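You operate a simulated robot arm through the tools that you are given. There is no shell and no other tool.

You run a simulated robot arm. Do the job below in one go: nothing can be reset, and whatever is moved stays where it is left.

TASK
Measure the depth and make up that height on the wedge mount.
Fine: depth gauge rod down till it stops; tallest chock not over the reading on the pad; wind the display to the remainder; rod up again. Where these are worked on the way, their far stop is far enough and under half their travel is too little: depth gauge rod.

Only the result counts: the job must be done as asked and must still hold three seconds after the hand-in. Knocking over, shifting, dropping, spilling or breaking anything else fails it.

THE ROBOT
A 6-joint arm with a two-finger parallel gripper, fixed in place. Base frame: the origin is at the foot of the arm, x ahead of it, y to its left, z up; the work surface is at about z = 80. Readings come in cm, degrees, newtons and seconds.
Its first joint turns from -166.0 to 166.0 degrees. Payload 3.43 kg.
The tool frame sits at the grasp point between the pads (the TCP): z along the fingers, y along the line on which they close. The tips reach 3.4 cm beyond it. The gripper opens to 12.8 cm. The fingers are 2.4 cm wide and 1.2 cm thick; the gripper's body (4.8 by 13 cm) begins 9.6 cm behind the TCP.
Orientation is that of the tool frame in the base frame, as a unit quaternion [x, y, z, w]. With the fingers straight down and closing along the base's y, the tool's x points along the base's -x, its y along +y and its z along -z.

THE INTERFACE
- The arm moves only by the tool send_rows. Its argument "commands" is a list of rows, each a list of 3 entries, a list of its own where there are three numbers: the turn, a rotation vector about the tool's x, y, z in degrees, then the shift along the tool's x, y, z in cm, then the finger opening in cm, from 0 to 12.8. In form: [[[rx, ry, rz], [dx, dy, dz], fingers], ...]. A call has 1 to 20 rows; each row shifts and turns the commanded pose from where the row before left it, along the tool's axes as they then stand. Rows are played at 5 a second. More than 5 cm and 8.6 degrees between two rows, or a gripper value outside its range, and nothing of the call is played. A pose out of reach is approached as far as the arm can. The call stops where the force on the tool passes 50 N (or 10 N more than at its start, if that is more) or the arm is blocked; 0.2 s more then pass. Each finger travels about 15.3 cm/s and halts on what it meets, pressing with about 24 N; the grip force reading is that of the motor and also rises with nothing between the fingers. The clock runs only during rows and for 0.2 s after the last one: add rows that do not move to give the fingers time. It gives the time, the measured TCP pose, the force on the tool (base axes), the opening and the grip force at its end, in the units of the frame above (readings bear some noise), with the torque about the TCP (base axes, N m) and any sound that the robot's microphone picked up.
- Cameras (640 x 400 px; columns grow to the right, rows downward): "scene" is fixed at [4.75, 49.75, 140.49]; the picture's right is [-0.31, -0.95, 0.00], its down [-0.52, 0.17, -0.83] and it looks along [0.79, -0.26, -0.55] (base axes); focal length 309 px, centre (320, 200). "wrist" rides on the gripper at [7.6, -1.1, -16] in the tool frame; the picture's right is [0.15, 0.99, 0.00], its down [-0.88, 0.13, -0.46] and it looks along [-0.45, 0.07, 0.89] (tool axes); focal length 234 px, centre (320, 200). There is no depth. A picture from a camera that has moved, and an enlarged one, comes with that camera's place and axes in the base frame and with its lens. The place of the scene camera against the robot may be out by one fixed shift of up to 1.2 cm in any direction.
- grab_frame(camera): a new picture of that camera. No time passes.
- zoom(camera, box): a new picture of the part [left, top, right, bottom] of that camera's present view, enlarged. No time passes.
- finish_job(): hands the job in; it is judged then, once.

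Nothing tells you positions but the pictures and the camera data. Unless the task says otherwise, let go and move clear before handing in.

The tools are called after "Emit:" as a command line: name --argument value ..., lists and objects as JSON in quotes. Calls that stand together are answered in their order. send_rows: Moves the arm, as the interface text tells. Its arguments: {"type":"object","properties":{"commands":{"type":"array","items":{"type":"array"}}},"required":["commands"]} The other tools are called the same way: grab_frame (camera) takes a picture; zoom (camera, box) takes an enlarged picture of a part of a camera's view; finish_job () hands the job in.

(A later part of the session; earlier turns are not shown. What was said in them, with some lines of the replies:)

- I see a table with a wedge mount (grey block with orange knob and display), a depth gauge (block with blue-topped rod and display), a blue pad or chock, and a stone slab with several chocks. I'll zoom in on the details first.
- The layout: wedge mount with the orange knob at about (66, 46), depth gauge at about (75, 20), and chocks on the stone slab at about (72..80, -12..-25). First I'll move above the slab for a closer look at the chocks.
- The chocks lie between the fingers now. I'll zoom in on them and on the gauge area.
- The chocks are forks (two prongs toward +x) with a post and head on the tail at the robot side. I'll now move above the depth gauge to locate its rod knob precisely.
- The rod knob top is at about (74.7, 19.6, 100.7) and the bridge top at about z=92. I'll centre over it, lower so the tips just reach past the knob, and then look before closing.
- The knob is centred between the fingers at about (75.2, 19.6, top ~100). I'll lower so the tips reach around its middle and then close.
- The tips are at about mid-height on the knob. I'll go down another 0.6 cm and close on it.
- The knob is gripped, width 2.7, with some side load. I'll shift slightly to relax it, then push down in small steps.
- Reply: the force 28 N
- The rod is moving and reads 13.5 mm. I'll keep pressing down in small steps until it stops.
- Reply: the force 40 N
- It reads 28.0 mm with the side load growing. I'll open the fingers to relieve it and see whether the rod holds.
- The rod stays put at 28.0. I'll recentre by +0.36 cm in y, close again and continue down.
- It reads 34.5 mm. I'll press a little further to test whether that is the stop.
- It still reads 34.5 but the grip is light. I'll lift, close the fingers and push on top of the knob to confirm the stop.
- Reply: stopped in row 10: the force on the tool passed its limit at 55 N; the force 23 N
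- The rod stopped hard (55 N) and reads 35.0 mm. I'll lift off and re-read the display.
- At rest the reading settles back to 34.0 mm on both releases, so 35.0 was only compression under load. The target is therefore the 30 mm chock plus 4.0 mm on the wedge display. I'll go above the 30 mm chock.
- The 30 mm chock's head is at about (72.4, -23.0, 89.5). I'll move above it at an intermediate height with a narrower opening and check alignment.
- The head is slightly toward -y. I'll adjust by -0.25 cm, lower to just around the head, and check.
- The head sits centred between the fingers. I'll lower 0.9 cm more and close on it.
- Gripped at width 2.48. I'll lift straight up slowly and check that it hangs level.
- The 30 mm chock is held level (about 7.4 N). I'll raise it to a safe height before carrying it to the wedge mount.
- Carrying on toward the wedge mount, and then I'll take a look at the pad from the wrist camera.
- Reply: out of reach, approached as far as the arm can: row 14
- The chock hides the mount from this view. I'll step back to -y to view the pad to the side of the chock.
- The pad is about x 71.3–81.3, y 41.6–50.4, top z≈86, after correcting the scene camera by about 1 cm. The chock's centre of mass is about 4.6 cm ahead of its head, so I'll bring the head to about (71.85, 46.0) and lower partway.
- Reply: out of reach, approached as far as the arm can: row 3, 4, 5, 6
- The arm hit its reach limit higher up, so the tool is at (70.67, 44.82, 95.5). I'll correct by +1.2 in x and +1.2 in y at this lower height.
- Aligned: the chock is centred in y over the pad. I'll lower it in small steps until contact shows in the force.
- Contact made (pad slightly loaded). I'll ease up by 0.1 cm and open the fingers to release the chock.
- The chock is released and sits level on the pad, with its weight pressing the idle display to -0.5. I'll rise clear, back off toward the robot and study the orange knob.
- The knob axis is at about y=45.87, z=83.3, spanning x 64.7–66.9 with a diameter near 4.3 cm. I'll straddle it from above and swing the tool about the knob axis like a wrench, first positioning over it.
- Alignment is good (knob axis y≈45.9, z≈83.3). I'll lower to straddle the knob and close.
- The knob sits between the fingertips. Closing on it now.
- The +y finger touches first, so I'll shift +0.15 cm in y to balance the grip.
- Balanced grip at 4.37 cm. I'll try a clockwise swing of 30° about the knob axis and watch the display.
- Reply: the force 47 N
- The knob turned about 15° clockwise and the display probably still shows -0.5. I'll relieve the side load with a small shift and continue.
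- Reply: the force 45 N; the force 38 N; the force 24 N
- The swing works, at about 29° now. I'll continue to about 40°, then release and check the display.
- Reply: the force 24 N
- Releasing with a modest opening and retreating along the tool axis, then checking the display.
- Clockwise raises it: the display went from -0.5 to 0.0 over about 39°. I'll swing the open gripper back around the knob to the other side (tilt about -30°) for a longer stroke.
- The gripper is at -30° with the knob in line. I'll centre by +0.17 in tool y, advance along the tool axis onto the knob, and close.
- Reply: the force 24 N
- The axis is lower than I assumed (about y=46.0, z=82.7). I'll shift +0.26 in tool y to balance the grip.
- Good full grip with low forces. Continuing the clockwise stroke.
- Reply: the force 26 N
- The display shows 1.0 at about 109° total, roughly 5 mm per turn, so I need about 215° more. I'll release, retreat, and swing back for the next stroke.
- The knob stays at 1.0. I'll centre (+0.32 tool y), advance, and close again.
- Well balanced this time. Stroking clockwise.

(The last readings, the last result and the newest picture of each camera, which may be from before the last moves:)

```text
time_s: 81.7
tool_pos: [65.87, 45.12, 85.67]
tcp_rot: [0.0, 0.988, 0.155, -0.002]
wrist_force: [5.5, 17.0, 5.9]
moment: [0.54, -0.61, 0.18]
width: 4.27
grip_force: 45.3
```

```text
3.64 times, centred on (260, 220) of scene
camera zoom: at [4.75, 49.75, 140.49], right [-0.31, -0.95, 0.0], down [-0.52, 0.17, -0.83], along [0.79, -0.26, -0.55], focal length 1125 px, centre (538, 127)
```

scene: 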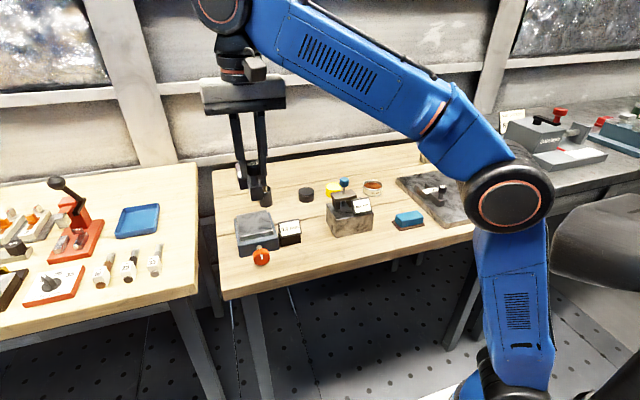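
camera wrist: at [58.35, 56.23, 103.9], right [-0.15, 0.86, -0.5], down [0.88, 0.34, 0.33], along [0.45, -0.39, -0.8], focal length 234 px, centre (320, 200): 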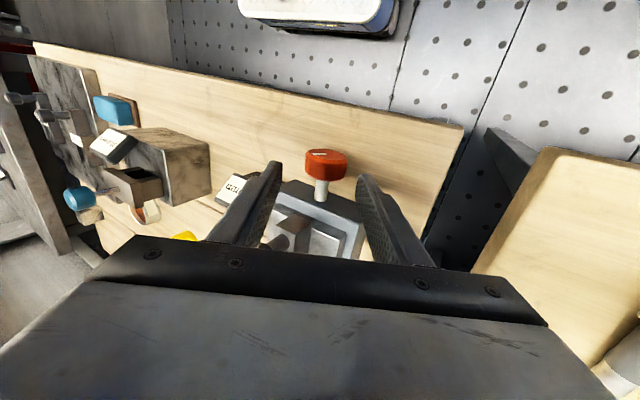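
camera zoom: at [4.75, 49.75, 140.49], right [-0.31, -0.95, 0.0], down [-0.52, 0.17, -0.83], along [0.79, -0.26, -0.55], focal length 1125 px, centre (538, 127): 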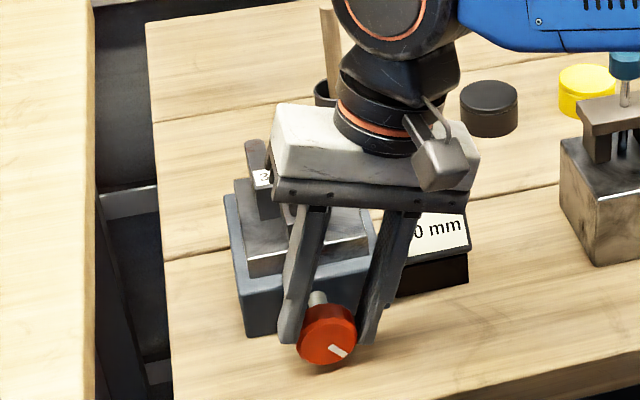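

Emit:
send_rows --commands '[[[-4, 0, 0], [0, -0.19, 0], 3.6], [[-4, 0, 0], [0, -0.19, 0], 3.6], [[-4, 0, 0], [0, -0.2, 0], 3.6], [[-4, 0, 0], [0, -0.2, 0], 3.6], [[-4, 0, 0], [0, -0.2, 0], 3.6], [[-2.2, 0, 0], [0, -0.11, 0], 3.6], [[0, 0, 0], [0, 0, 0], 3.6]]'

Emit:
zoom --camera "scene" --box '[200, 165, 320, 275]'

```text
time_s: 83.3
tool_pos: [65.77, 43.95, 85.14]
tcp_rot: [0.0, 0.94, 0.342, -0.001]
wrist_force: [4.2, 14.2, -14.2]
moment: [0.05, -0.53, 0.13]
width: 4.3
grip_force: 45.3
```

```text
3.64 times, centred on (260, 220) of scene
camera zoom: at [4.75, 49.75, 140.49], right [-0.31, -0.95, 0.0], down [-0.52, 0.17, -0.83], along [0.79, -0.26, -0.55], focal length 1125 px, centre (538, 127)
```

zoom: 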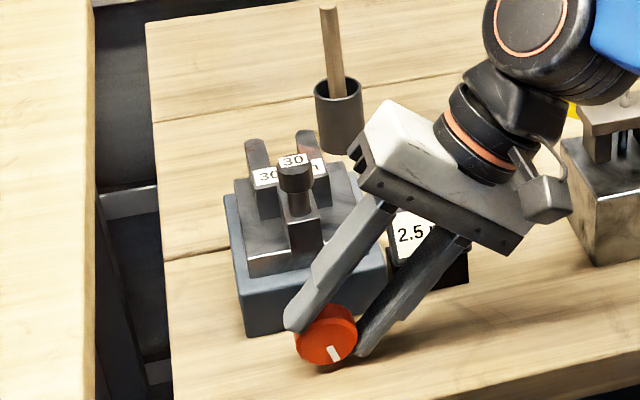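

The display now reads 2.5. Another return swing and stroke.

Emit:
send_rows --commands '[[[0, 0, 0], [0, 0, 0], 4.8], [[0, 0, 0], [0, 0, 0], 4.9], [[0, 0, 0], [0, 0, -0.7], 5.2], [[0, 0, 0], [0, 0, -1.5], 6], [[0, 0, 0], [0, 0, -2], 6.2], [[5, 0, 0], [0, 0.64, 0], 6.2], [[5, 0, 0], [0, 0.64, 0], 6.2], [[5, 0, 0], [0, 0.64, 0], 6.2], [[5, 0, 0], [0, 0.64, 0], 6.2], [[5, 0, 0], [0, 0.64, 0], 6.2], [[5, 0, 0], [0, 0.64, 0], 6.2], [[5, 0, 0], [0, 0.64, 0], 6.2], [[5, 0, 0], [0, 0.64, 0], 6.2], [[5, 0, 0], [0, 0.64, 0], 6.2], [[5, 0, 0], [0, 0.64, 0], 6.2], [[5, 0, 0], [0, 0.64, 0], 6.2], [[5, 0, 0], [0, 0.64, 0], 6.2], [[5, 0, 0], [0, 0.64, 0], 6.2], [[5, 0, 0], [0, 0.64, 0], 6.2], [[0, 0, 0], [0, 0, 0], 6.2]]'

Emit:
zoom --camera "scene" --box '[200, 165, 320, 275]'

```text
time_s: 87.5
tool_pos: [65.92, 49.73, 89.43]
tcp_rot: [0.0, 0.966, -0.258, -0.001]
wrist_force: [0.2, -0.6, 0.3]
moment: [0.03, -0.01, -0.03]
width: 6.21
grip_force: 0.2
```

```text
3.64 times, centred on (260, 220) of scene
camera zoom: at [4.75, 49.75, 140.49], right [-0.31, -0.95, 0.0], down [-0.52, 0.17, -0.83], along [0.79, -0.26, -0.55], focal length 1125 px, centre (538, 127)
```

zoom: 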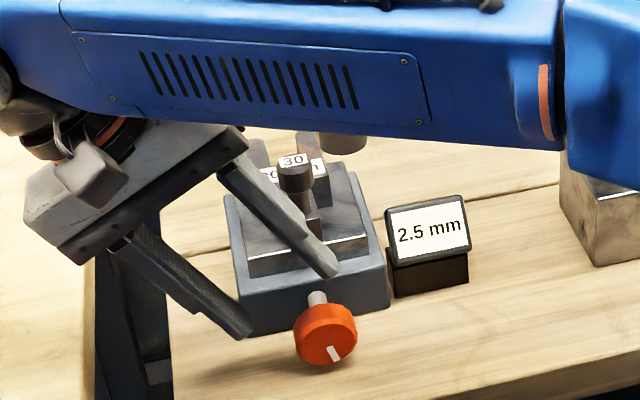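

Emit:
send_rows --commands '[[[0, 0, 0], [0, 0.1, 1.5], 6.2], [[0, 0, 0], [0, 0, 1.5], 6.2], [[0, 0, 0], [0, 0, 1.1], 6.2], [[0, 0, 0], [0, 0, 0.5], 6], [[0, 0, 0], [0, 0, 0], 5], [[0, 0, 0], [0, 0, 0], 4], [[0, 0, 0], [0, 0, 0], 3.6], [[0, 0, 0], [0, 0, 0], 3.6]]'

```text
time_s: 89.3
tool_pos: [65.88, 47.59, 85.6]
tcp_rot: [0.0, 0.966, -0.259, -0.001]
wrist_force: [0.2, -16.1, 8.5]
moment: [-0.58, 0.26, -0.1]
width: 4.31
grip_force: 45.0
```

Emit:
send_rows --commands '[[[-4, 0, 0], [0, -0.28, 0], 3.6], [[-4, 0, 0], [0, -0.25, 0], 3.6], [[-4, 0, 0], [0, -0.215, 0], 3.6], [[-4, 0, 0], [0, -0.215, 0], 3.6], [[-4, 0, 0], [0, -0.215, 0], 3.6], [[-4, 0, 0], [0, -0.215, 0], 3.6], [[0, 0, 0], [0, 0, 0], 3.6]]'

Emit:
zoom --camera "scene" --box '[200, 165, 320, 275]'

```text
time_s: 90.9
tool_pos: [65.89, 46.4, 85.91]
tcp_rot: [0.0, 0.999, -0.05, -0.001]
wrist_force: [2.0, 3.7, -0.5]
moment: [0.14, 0.11, 0.03]
width: 4.33
grip_force: 45.1
```

```text
3.64 times, centred on (260, 220) of scene
camera zoom: at [4.75, 49.75, 140.49], right [-0.31, -0.95, 0.0], down [-0.52, 0.17, -0.83], along [0.79, -0.26, -0.55], focal length 1125 px, centre (538, 127)
```

zoom: 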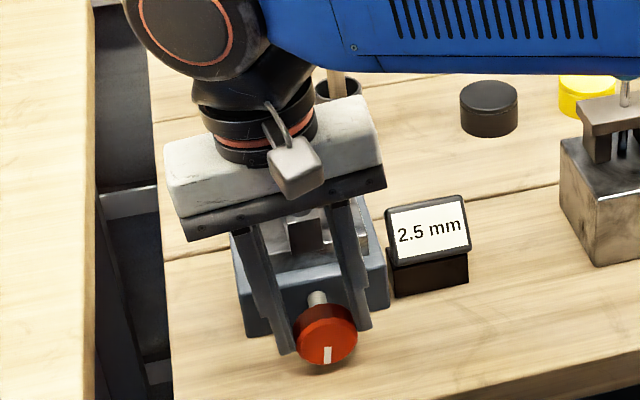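

Emit:
send_rows --commands '[[[-4, 0, 0], [0, -0.213, 0], 3.6], [[-4, 0, 0], [0, -0.213, 0], 3.6], [[-4, 0, 0], [0, -0.213, 0], 3.6], [[-4, 0, 0], [0, -0.213, 0], 3.6], [[-4, 0, 0], [0, -0.213, 0], 3.6], [[-4, 0, 0], [0, -0.213, 0], 3.6], [[0, 0, 0], [0, 0, 0], 3.6]]'

Emit:
zoom --camera "scene" --box '[200, 165, 320, 275]'

```text
time_s: 92.5
tool_pos: [65.94, 45.02, 85.9]
tcp_rot: [0.001, 0.988, 0.156, -0.001]
wrist_force: [9.0, -4.0, -4.8]
moment: [-0.18, -0.77, 0.18]
width: 4.29
grip_force: 45.0
```

```text
3.64 times, centred on (260, 220) of scene
camera zoom: at [4.75, 49.75, 140.49], right [-0.31, -0.95, 0.0], down [-0.52, 0.17, -0.83], along [0.79, -0.26, -0.55], focal length 1125 px, centre (538, 127)
```

zoom: 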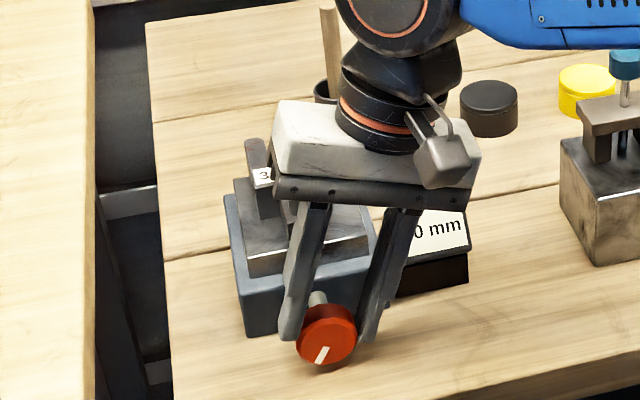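

Emit:
send_rows --commands '[[[-4, 0, 0], [0, -0.213, 0], 3.6], [[-4, 0, 0], [0, -0.213, 0], 3.6], [[-4, 0, 0], [0, -0.213, 0], 3.6], [[-4, 0, 0], [0, -0.213, 0], 3.6], [[-4, 0, 0], [0, -0.213, 0], 3.6], [[-2, 0, 0], [0, -0.1, 0], 3.6], [[0, 0, 0], [0, 0, 0], 3.6]]'

Emit:
zoom --camera "scene" --box '[200, 165, 320, 275]'

```text
time_s: 94.1
tool_pos: [65.87, 43.94, 85.23]
tcp_rot: [0.001, 0.939, 0.343, 0.0]
wrist_force: [12.6, -12.7, -18.7]
moment: [-0.69, -1.23, -0.24]
width: 4.31
grip_force: 45.2
```

```text
3.64 times, centred on (260, 220) of scene
camera zoom: at [4.75, 49.75, 140.49], right [-0.31, -0.95, 0.0], down [-0.52, 0.17, -0.83], along [0.79, -0.26, -0.55], focal length 1125 px, centre (538, 127)
```

zoom: 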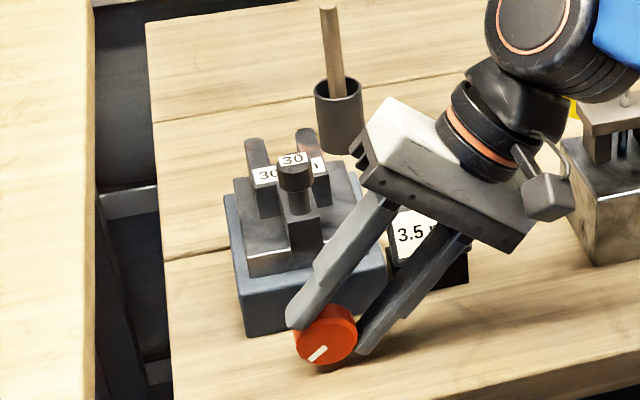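

The display reads 3.5. One more return swing and a shorter final stroke, watching for the change to 4.0.

Emit:
send_rows --commands '[[[0, 0, 0], [0, 0, 0], 4.8], [[0, 0, 0], [0, 0, 0], 4.9], [[0, 0, 0], [0, 0, -0.7], 5.2], [[0, 0, 0], [0, 0, -1.5], 6], [[0, 0, 0], [0, 0, -2], 6.2], [[5, 0, 0], [0, 0.64, 0], 6.2], [[5, 0, 0], [0, 0.64, 0], 6.2], [[5, 0, 0], [0, 0.64, 0], 6.2], [[5, 0, 0], [0, 0.64, 0], 6.2], [[5, 0, 0], [0, 0.64, 0], 6.2], [[5, 0, 0], [0, 0.64, 0], 6.2], [[5, 0, 0], [0, 0.64, 0], 6.2], [[5, 0, 0], [0, 0.64, 0], 6.2], [[5, 0, 0], [0, 0.64, 0], 6.2], [[5, 0, 0], [0, 0.64, 0], 6.2], [[5, 0, 0], [0, 0.64, 0], 6.2], [[5, 0, 0], [0, 0.64, 0], 6.2], [[5, 0, 0], [0, 0.64, 0], 6.2], [[5, 0, 0], [0, 0.64, 0], 6.2], [[0, 0, 0], [0, 0, 0], 6.2]]'

Emit:
zoom --camera "scene" --box '[200, 165, 320, 275]'

```text
time_s: 98.3
tool_pos: [65.86, 49.65, 89.72]
tcp_rot: [0.0, 0.966, -0.258, -0.002]
wrist_force: [0.8, 1.1, 0.7]
moment: [0.01, 0.03, 0.03]
width: 6.21
grip_force: 0.0
```

```text
3.64 times, centred on (260, 220) of scene
camera zoom: at [4.75, 49.75, 140.49], right [-0.31, -0.95, 0.0], down [-0.52, 0.17, -0.83], along [0.79, -0.26, -0.55], focal length 1125 px, centre (538, 127)
```

zoom: 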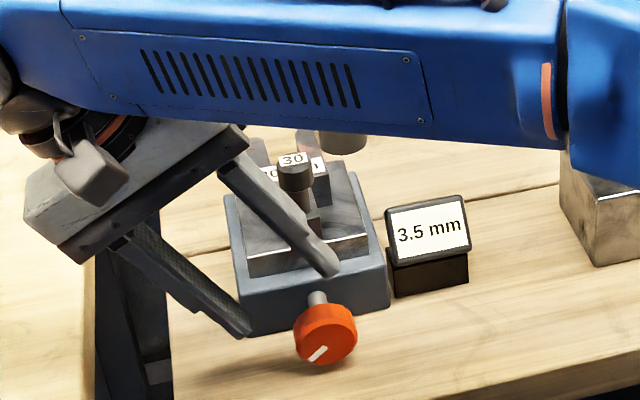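

Emit:
send_rows --commands '[[[0, 0, 0], [0, 0.2, 1.5], 6.2], [[0, 0, 0], [0, 0, 1.5], 6.2], [[0, 0, 0], [0, 0, 1.2], 6.2], [[0, 0, 0], [0, 0, 0.55], 6], [[0, 0, 0], [0, 0, 0], 5], [[0, 0, 0], [0, 0, 0], 4], [[0, 0, 0], [0, 0, 0], 3.6], [[0, 0, 0], [0, 0, 0], 3.6]]'

```text
time_s: 100.1
tool_pos: [65.87, 47.56, 85.49]
tcp_rot: [0.0, 0.966, -0.258, -0.001]
wrist_force: [-2.7, -1.4, -6.0]
moment: [0.06, -0.62, 0.25]
width: 4.32
grip_force: 45.0
```

Well balanced grip. Turning 24° and checking.

Emit:
send_rows --commands '[[[-4, 0, 0], [0, -0.213, 0], 3.6], [[-4, 0, 0], [0, -0.213, 0], 3.6], [[-4, 0, 0], [0, -0.213, 0], 3.6], [[-4, 0, 0], [0, -0.213, 0], 3.6], [[0, 0, 0], [0, 0, 0], 3.6]]'

Emit:
zoom --camera "scene" --box '[200, 165, 320, 275]'

```text
time_s: 101.3
tool_pos: [65.8, 46.63, 85.72]
tcp_rot: [0.0, 0.993, -0.12, -0.001]
wrist_force: [-7.6, 15.6, -1.9]
moment: [0.45, 0.45, 0.04]
width: 4.31
grip_force: 44.9
```

```text
3.64 times, centred on (260, 220) of scene
camera zoom: at [4.75, 49.75, 140.49], right [-0.31, -0.95, 0.0], down [-0.52, 0.17, -0.83], along [0.79, -0.26, -0.55], focal length 1125 px, centre (538, 127)
```

zoom: 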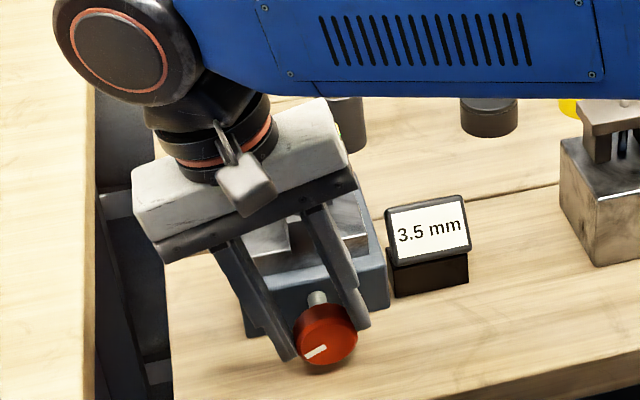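

Emit:
send_rows --commands '[[[-4, 0, 0], [0, -0.19, 0], 3.6], [[-4, 0, 0], [0, -0.19, 0], 3.6], [[0, 0, 0], [0, 0, 0], 3.6]]'

Emit:
zoom --camera "scene" --box '[200, 165, 320, 275]'

```text
time_s: 102.1
tool_pos: [65.81, 46.31, 85.84]
tcp_rot: [0.0, 0.999, -0.051, -0.001]
wrist_force: [-16.1, 13.5, -3.0]
moment: [0.41, 0.44, -0.16]
width: 4.32
grip_force: 44.9
```

```text
3.64 times, centred on (260, 220) of scene
camera zoom: at [4.75, 49.75, 140.49], right [-0.31, -0.95, 0.0], down [-0.52, 0.17, -0.83], along [0.79, -0.26, -0.55], focal length 1125 px, centre (538, 127)
```

zoom: 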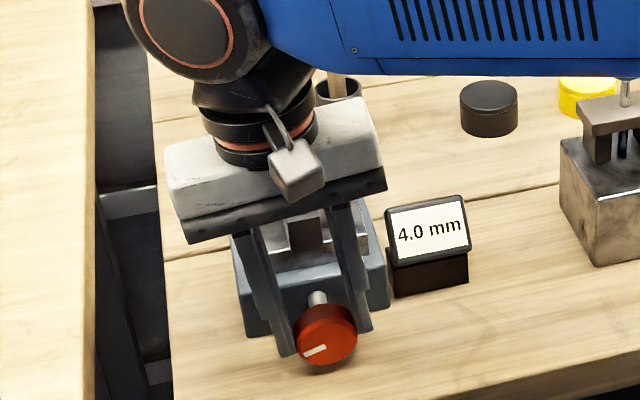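

The display has just turned to 4.0. I'll add about 7° so it sits comfortably inside the 4.0 band, then check.

Emit:
send_rows --commands '[[[-3.5, 0, 0], [0.05, -0.155, 0], 3.6], [[-3.5, 0, 0], [0, -0.17, 0], 3.6], [[0, 0, 0], [0, 0, 0], 3.6], [[0, 0, 0], [0, 0, 0], 3.6]]'

Emit:
zoom --camera "scene" --box '[200, 165, 320, 275]'

```text
time_s: 103.1
tool_pos: [65.79, 45.91, 85.81]
tcp_rot: [0.001, 1.0, 0.009, -0.002]
wrist_force: [-16.0, 14.3, -14.3]
moment: [0.4, 0.13, 0.11]
width: 4.27
grip_force: 45.2
```

```text
3.64 times, centred on (260, 220) of scene
camera zoom: at [4.75, 49.75, 140.49], right [-0.31, -0.95, 0.0], down [-0.52, 0.17, -0.83], along [0.79, -0.26, -0.55], focal length 1125 px, centre (538, 127)
```

zoom: 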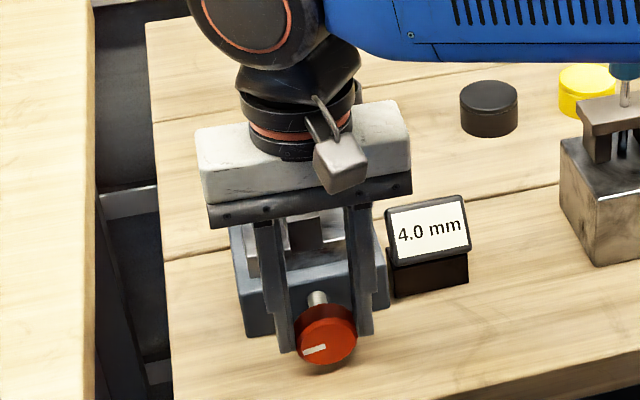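

It reads 4.0. Now I'll open the fingers and rise straight up, then check the display holds.

Emit:
send_rows --commands '[[[0, 0, 0], [0, 0, 0], 4.8], [[0, 0, 0], [0, 0, 0], 5.5], [[0, 0, 0], [0, 0, 0], 6.2], [[0, 0, 0], [0, 0, -1], 6.2], [[0, 0, 0], [0, 0, -2], 6.2], [[0, 0, 0], [0, 0, -3], 6.5], [[0, 0, 0], [0, 0, -3], 6.5], [[0, 0, 0], [0, 0, -3], 6.5], [[0, 0, 0], [0, 0, 0], 6.5]]'

Emit:
zoom --camera "scene" --box '[200, 165, 320, 275]'

Emit:
grab_frame --camera "wrist"

```text
time_s: 105.1
tool_pos: [66.11, 45.79, 97.72]
tcp_rot: [0.0, 1.0, 0.01, -0.001]
wrist_force: [-0.6, 0.1, -0.5]
moment: [0.0, 0.0, 0.02]
width: 6.49
grip_force: 0.0
```

```text
3.64 times, centred on (260, 220) of scene
camera zoom: at [4.75, 49.75, 140.49], right [-0.31, -0.95, 0.0], down [-0.52, 0.17, -0.83], along [0.79, -0.26, -0.55], focal length 1125 px, centre (538, 127)
```

zoom: 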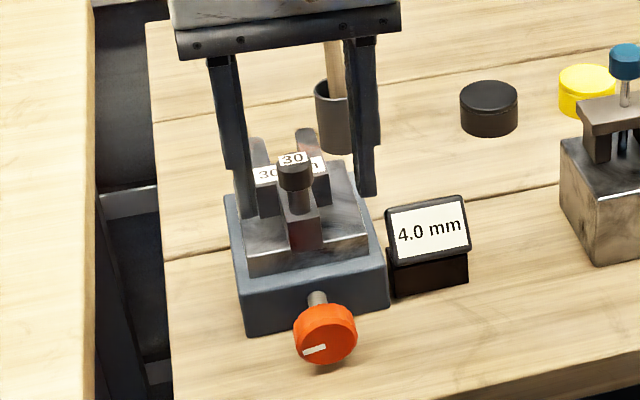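

```text
taken
camera wrist: at [58.62, 44.39, 113.75], right [-0.15, 0.99, 0.02], down [0.88, 0.12, 0.46], along [0.45, 0.08, -0.89], focal length 234 px, centre (320, 200)
```

wrist: 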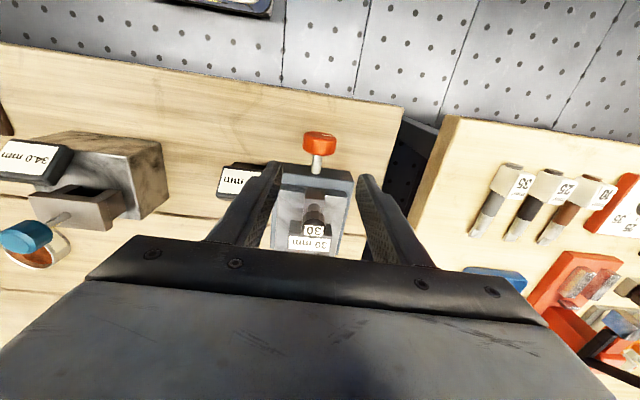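

The display holds 4.0, the gauge still shows 34.0 and the chock is untouched. I'll zoom in closely to verify before going to raise the rod.

Emit:
zoom --camera "scene" --box '[240, 225, 300, 275]'

Emit:
zoom --camera "scene" --box '[255, 195, 375, 275]'

Emit:
zoom --camera "scene" --box '[225, 185, 315, 255]'

```text
8.00 times, centred on (270, 250) of scene
camera zoom: at [4.75, 49.75, 140.49], right [-0.31, -0.95, 0.0], down [-0.52, 0.17, -0.83], along [0.79, -0.26, -0.55], focal length 2475 px, centre (720, -200)
```

zoom: 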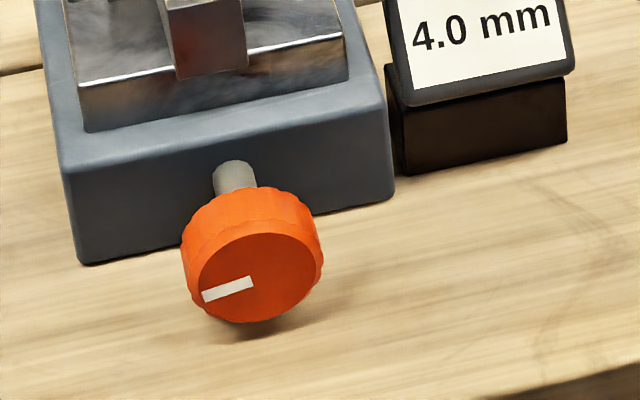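

```text
5.00 times, centred on (315, 235) of scene
camera zoom: at [4.75, 49.75, 140.49], right [-0.31, -0.95, 0.0], down [-0.52, 0.17, -0.83], along [0.79, -0.26, -0.55], focal length 1547 px, centre (345, 25)
```

zoom: 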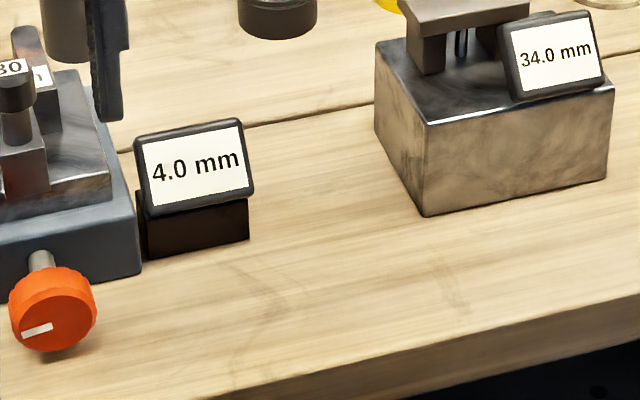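

```text
5.71 times, centred on (270, 220) of scene
camera zoom: at [4.75, 49.75, 140.49], right [-0.31, -0.95, 0.0], down [-0.52, 0.17, -0.83], along [0.79, -0.26, -0.55], focal length 1768 px, centre (606, 86)
```

zoom: 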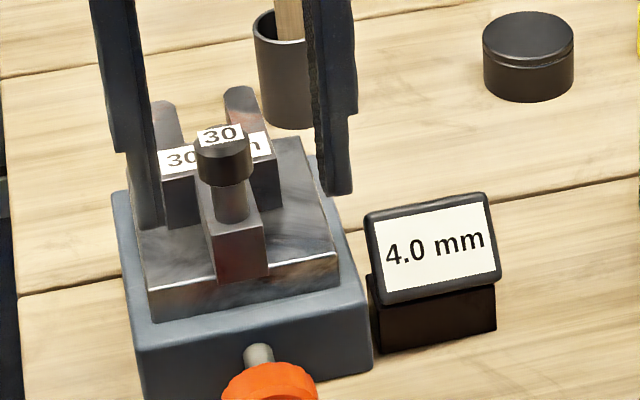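

All good: 4.0 mm on the mount, 34.0 mm on the gauge, 30 mm chock on the pad. Now I'll rise and move above the gauge rod to pull it up.

Emit:
send_rows --commands '[[[0, 0, 0], [0, 0, -3], 6.5], [[0, 0, 0], [0, 0, -4], 6.5], [[1.15, 0, 0], [0, 0, -3], 6.5], [[0, 0, 0], [-1.1, -3.27, 0], 6], [[0, 0, 0], [-1.1, -3.27, 0], 6], [[0, 0, 0], [-1.1, -3.27, 0], 6], [[0, 0, 0], [-1.1, -3.27, 0], 6], [[0, 0, 0], [-1.1, -3.27, 0], 6], [[0, 0, 0], [-1.1, -3.27, 0], 6], [[0, 0, 0], [-1.1, -3.27, 0], 6], [[0, 0, 0], [-1.1, -3.27, 0], 6], [[0, 0, 0], [0, 0, 0], 6], [[0, 0, 0], [0, 0, 0], 6]]'

Emit:
grab_frame --camera "wrist"

Emit:
zoom --camera "scene" --box '[225, 120, 425, 275]'

```text
time_s: 107.9
tool_pos: [74.54, 19.47, 107.86]
tcp_rot: [0.0, 1.0, 0.0, -0.001]
wrist_force: [-0.9, 0.1, -0.8]
moment: [0.04, 0.01, -0.02]
width: 6.0
grip_force: 0.0
```

```text
taken
camera wrist: at [67.07, 18.42, 123.99], right [-0.15, 0.99, 0.0], down [0.88, 0.13, 0.45], along [0.45, 0.07, -0.89], focal length 234 px, centre (320, 200)
```

wrist: 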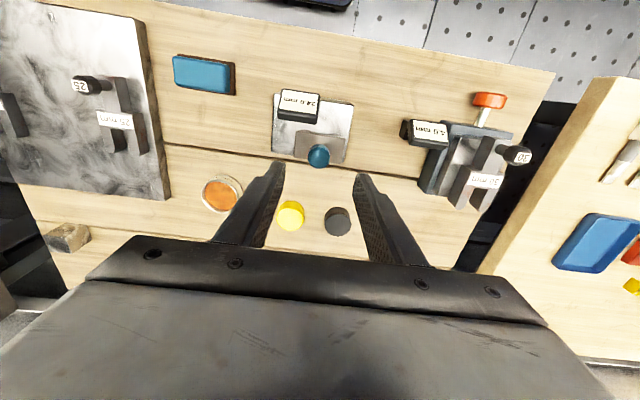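

```text
2.58 times, centred on (325, 198) of scene
camera zoom: at [4.75, 49.75, 140.49], right [-0.31, -0.95, 0.0], down [-0.52, 0.17, -0.83], along [0.79, -0.26, -0.55], focal length 798 px, centre (307, 206)
```

zoom: 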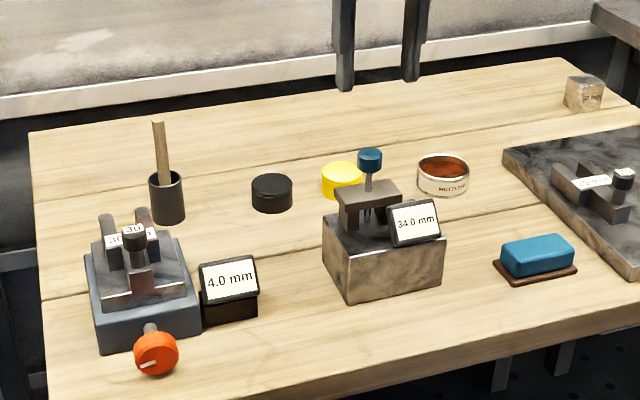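

Both displays hold (4.0 and 34.0). I'll lower onto the rod knob with the tips reaching below its middle, and close.

Emit:
send_rows --commands '[[[0, 0, 0], [-0.45, 0.1, 2], 6], [[0, 0, 0], [0, 0, 2.5], 6], [[0, 0, 0], [0, 0, 2.5], 6], [[0, 0, 0], [0, 0, 2], 6], [[0, 0, 0], [0, 0, 1.05], 6], [[0, 0, 0], [0, 0, 0], 6]]'

Emit:
zoom --camera "scene" --box '[290, 120, 420, 245]'

```text
time_s: 109.3
tool_pos: [75.01, 19.47, 97.78]
tcp_rot: [-0.001, 1.0, -0.001, -0.001]
wrist_force: [-0.7, -0.2, 0.0]
moment: [0.0, 0.0, 0.04]
width: 5.99
grip_force: 0.1
```

```text
3.20 times, centred on (355, 182) of scene
camera zoom: at [4.75, 49.75, 140.49], right [-0.31, -0.95, 0.0], down [-0.52, 0.17, -0.83], along [0.79, -0.26, -0.55], focal length 990 px, centre (208, 256)
```

zoom: 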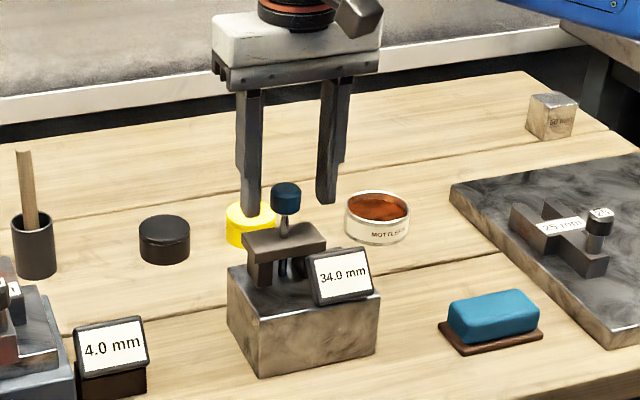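

Emit:
send_rows --commands '[[[0, 0, 0], [0, 0, 0], 4], [[0, 0, 0], [0, 0, 0], 3], [[0, 0, 0], [0, 0, 0], 2.2], [[0, 0, 0], [0, 0, 0], 2.2]]'

```text
time_s: 110.3
tool_pos: [75.12, 19.54, 97.83]
tcp_rot: [0.0, 1.0, 0.001, -0.001]
wrist_force: [1.3, 7.7, -0.1]
moment: [0.66, -0.04, 0.04]
width: 2.67
grip_force: 45.4
```

Full, balanced grip (width 2.67). Pulling the rod up in small steps.

Emit:
send_rows --commands '[[[0, 0, 0], [0, 0.03, -0.4], 2.2], [[0, 0, 0], [0, 0.02, -0.4], 2.2], [[0, 0, 0], [0, 0, -0.4], 2.2], [[0, 0, 0], [0, 0, -0.4], 2.2], [[0, 0, 0], [0, 0, 0], 2.2]]'

Emit:
zoom --camera "scene" --box '[290, 120, 420, 245]'

```text
time_s: 111.5
tool_pos: [75.05, 19.45, 99.48]
tcp_rot: [0.0, 1.0, 0.0, -0.001]
wrist_force: [1.1, 1.9, -1.0]
moment: [0.53, 0.05, -0.02]
width: 2.69
grip_force: 44.4
```

```text
3.20 times, centred on (355, 182) of scene
camera zoom: at [4.75, 49.75, 140.49], right [-0.31, -0.95, 0.0], down [-0.52, 0.17, -0.83], along [0.79, -0.26, -0.55], focal length 990 px, centre (208, 256)
```

zoom: 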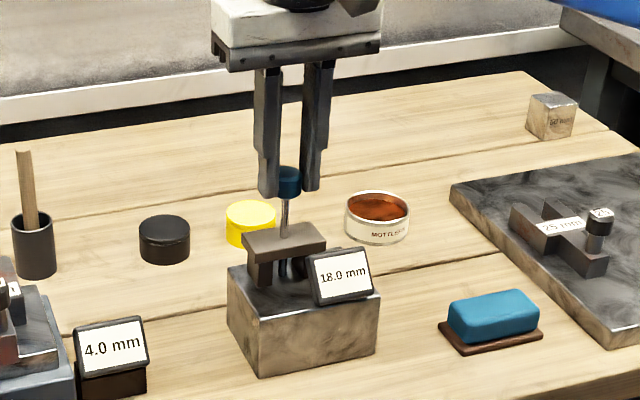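

The rod is rising (18.0). I'll continue to the top.

Emit:
send_rows --commands '[[[0, 0, 0], [0, 0, -0.4], 2.2], [[0, 0, 0], [0, 0, -0.4], 2.2], [[0, 0, 0], [0, 0, -0.4], 2.2], [[0, 0, 0], [0, 0, -0.4], 2.2], [[0, 0, 0], [0, 0, -0.2], 2.2], [[0, 0, 0], [0, 0, 0], 2.2]]'

Emit:
zoom --camera "scene" --box '[290, 120, 420, 245]'

```text
time_s: 112.9
tool_pos: [75.08, 19.42, 101.13]
tcp_rot: [0.002, 1.0, -0.001, -0.001]
wrist_force: [5.3, -3.0, -2.5]
moment: [0.32, -0.26, -0.01]
width: 2.66
grip_force: 44.7
```

```text
3.20 times, centred on (355, 182) of scene
camera zoom: at [4.75, 49.75, 140.49], right [-0.31, -0.95, 0.0], down [-0.52, 0.17, -0.83], along [0.79, -0.26, -0.55], focal length 990 px, centre (208, 256)
```

zoom: 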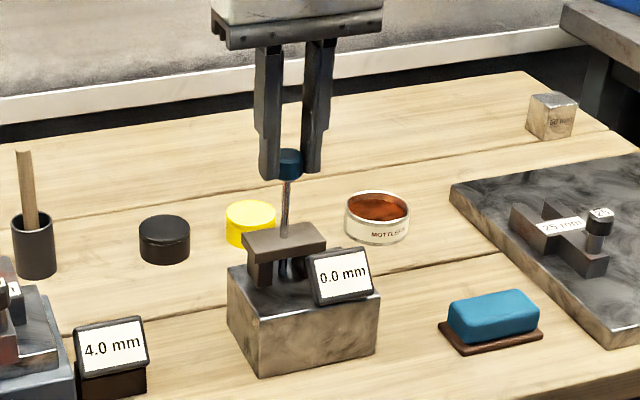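

The rod reads 0.0 at the top. I'll release it and rise clear.

Emit:
send_rows --commands '[[[0, 0, 0], [0, 0, 0], 3.5], [[0, 0, 0], [0, 0, 0], 5], [[0, 0, 0], [0, 0, 0], 6], [[0, 0, 0], [0, 0, 0], 6], [[0, 0, 0], [0, 0, -1], 6], [[0, 0, 0], [0, 0, -2], 6], [[0, 0, 0], [0, 0, -3], 6], [[0, 0, 0], [0, 0, -3], 6], [[0, 0, 0], [0, 0, -3], 6], [[0, 0, 0], [3, 0, 0], 6], [[0, 0, 0], [3, 0, 0], 6], [[0, 0, 0], [0, 0, 0], 6], [[0, 0, 0], [0, 0, 0], 6]]'

Emit:
zoom --camera "scene" --box '[225, 140, 425, 275]'

Emit:
zoom --camera "scene" --box '[225, 185, 385, 255]'

Emit:
grab_frame --camera "wrist"

```text
time_s: 115.7
tool_pos: [68.84, 19.33, 113.28]
tcp_rot: [0.0, 1.0, 0.0, -0.001]
wrist_force: [-0.2, -0.5, -0.4]
moment: [0.01, -0.01, 0.01]
width: 6.01
grip_force: 0.0
```

```text
2.96 times, centred on (325, 208) of scene
camera zoom: at [4.75, 49.75, 140.49], right [-0.31, -0.95, 0.0], down [-0.52, 0.17, -0.83], along [0.79, -0.26, -0.55], focal length 916 px, centre (305, 178)
```

zoom: 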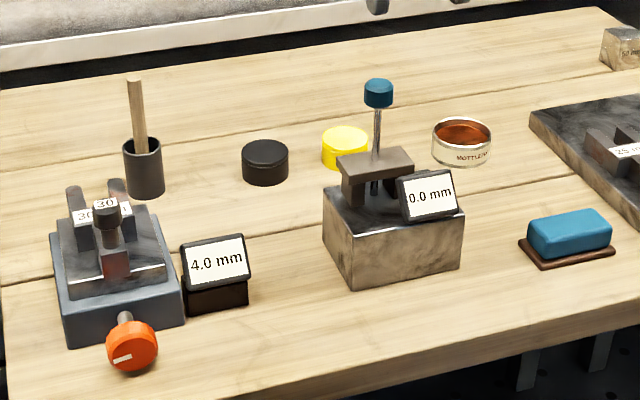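

```text
4.00 times, centred on (305, 220) of scene
camera zoom: at [4.75, 49.75, 140.49], right [-0.31, -0.95, 0.0], down [-0.52, 0.17, -0.83], along [0.79, -0.26, -0.55], focal length 1237 px, centre (380, 120)
```

zoom: 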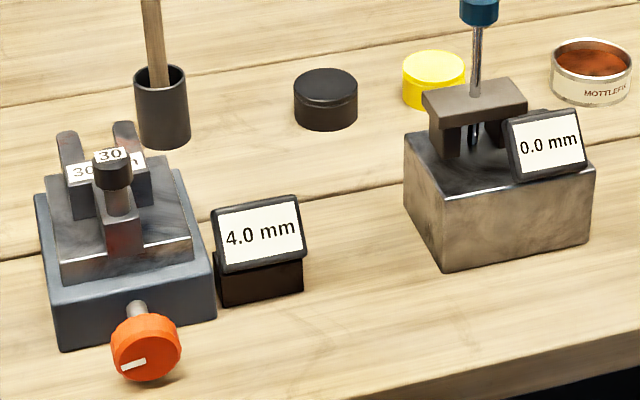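

```text
taken
camera wrist: at [61.22, 18.23, 129.33], right [-0.15, 0.99, 0.0], down [0.88, 0.13, 0.45], along [0.45, 0.07, -0.89], focal length 234 px, centre (320, 200)
```

wrist: 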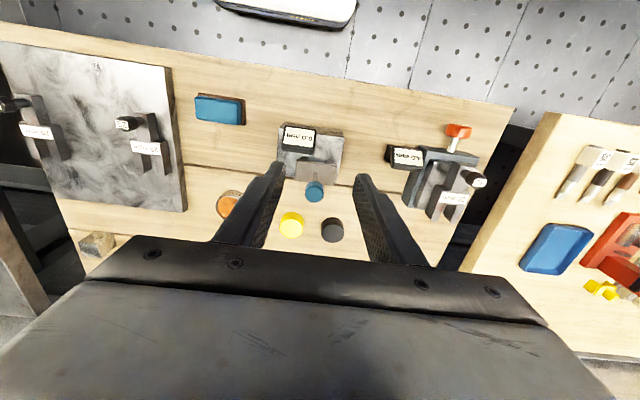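

Everything looks right; one last close check of the chock's seating on the pad and that the displays are stable.

Emit:
zoom --camera "wrist" --box '[380, 110, 500, 240]'

Emit:
zoom --camera "scene" --box '[225, 195, 285, 245]'

```text
3.08 times, centred on (440, 175) of wrist
camera zoom: at [61.22, 18.23, 129.33], right [-0.15, 0.99, 0.0], down [0.88, 0.13, 0.45], along [0.45, 0.07, -0.89], focal length 720 px, centre (-49, 277)
```

zoom: 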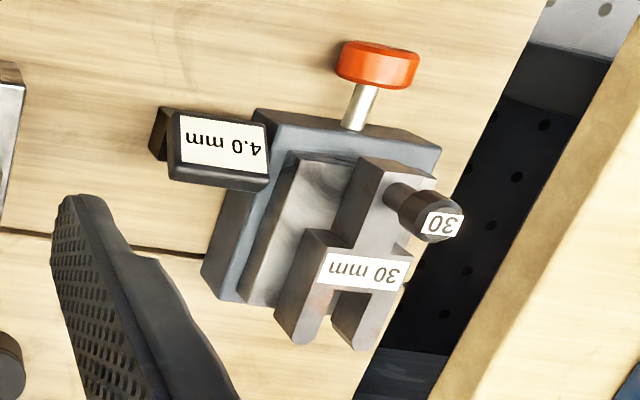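

```text
8.00 times, centred on (255, 220) of scene
camera zoom: at [4.75, 49.75, 140.49], right [-0.31, -0.95, 0.0], down [-0.52, 0.17, -0.83], along [0.79, -0.26, -0.55], focal length 2475 px, centre (840, 40)
```

zoom: 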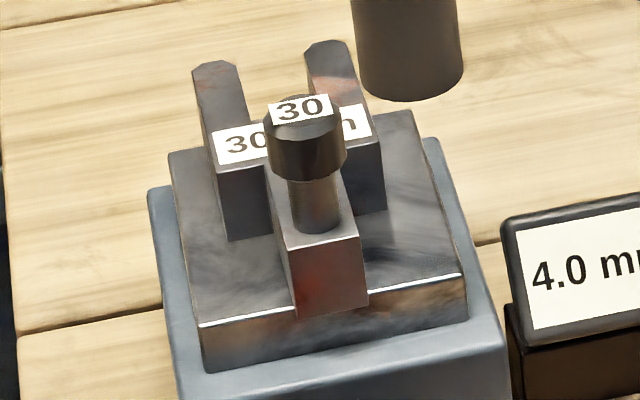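

The 30 mm chock sits flat and centred on the pad, and the mount display reads 4.0 mm (34.0 in total). The gauge rod is back up at 0.0 and the gripper is empty and clear, so I'm handing in.

Emit:
finish_job

```text
The job is handed in.
```

The job is handed in: the gauge depth of 34.0 mm is made up on the wedge mount as the 30 mm chock plus 4.0 mm on the display.

- **Depth:** pushed to its stop, the rod read 34.0 mm once I let go. It showed 35.0 only while I was pressing on it, so I worked to 34.0.
- **Chock:** the 30 mm chock is the tallest not over the reading. It sits flat on the pad, centred, with its tail slightly past the front edge.
- **Mount display:** it reads 4.0 mm and held there after I released the knob. It moves in 0.5 mm steps, so the true height could be off by up to about 0.25 mm.
- **Rod:** back up, with the gauge reading 0.0.

The gripper is empty and clear, and nothing else was moved. The last pictures show the displays steady; I have no result from the check after hand-in.
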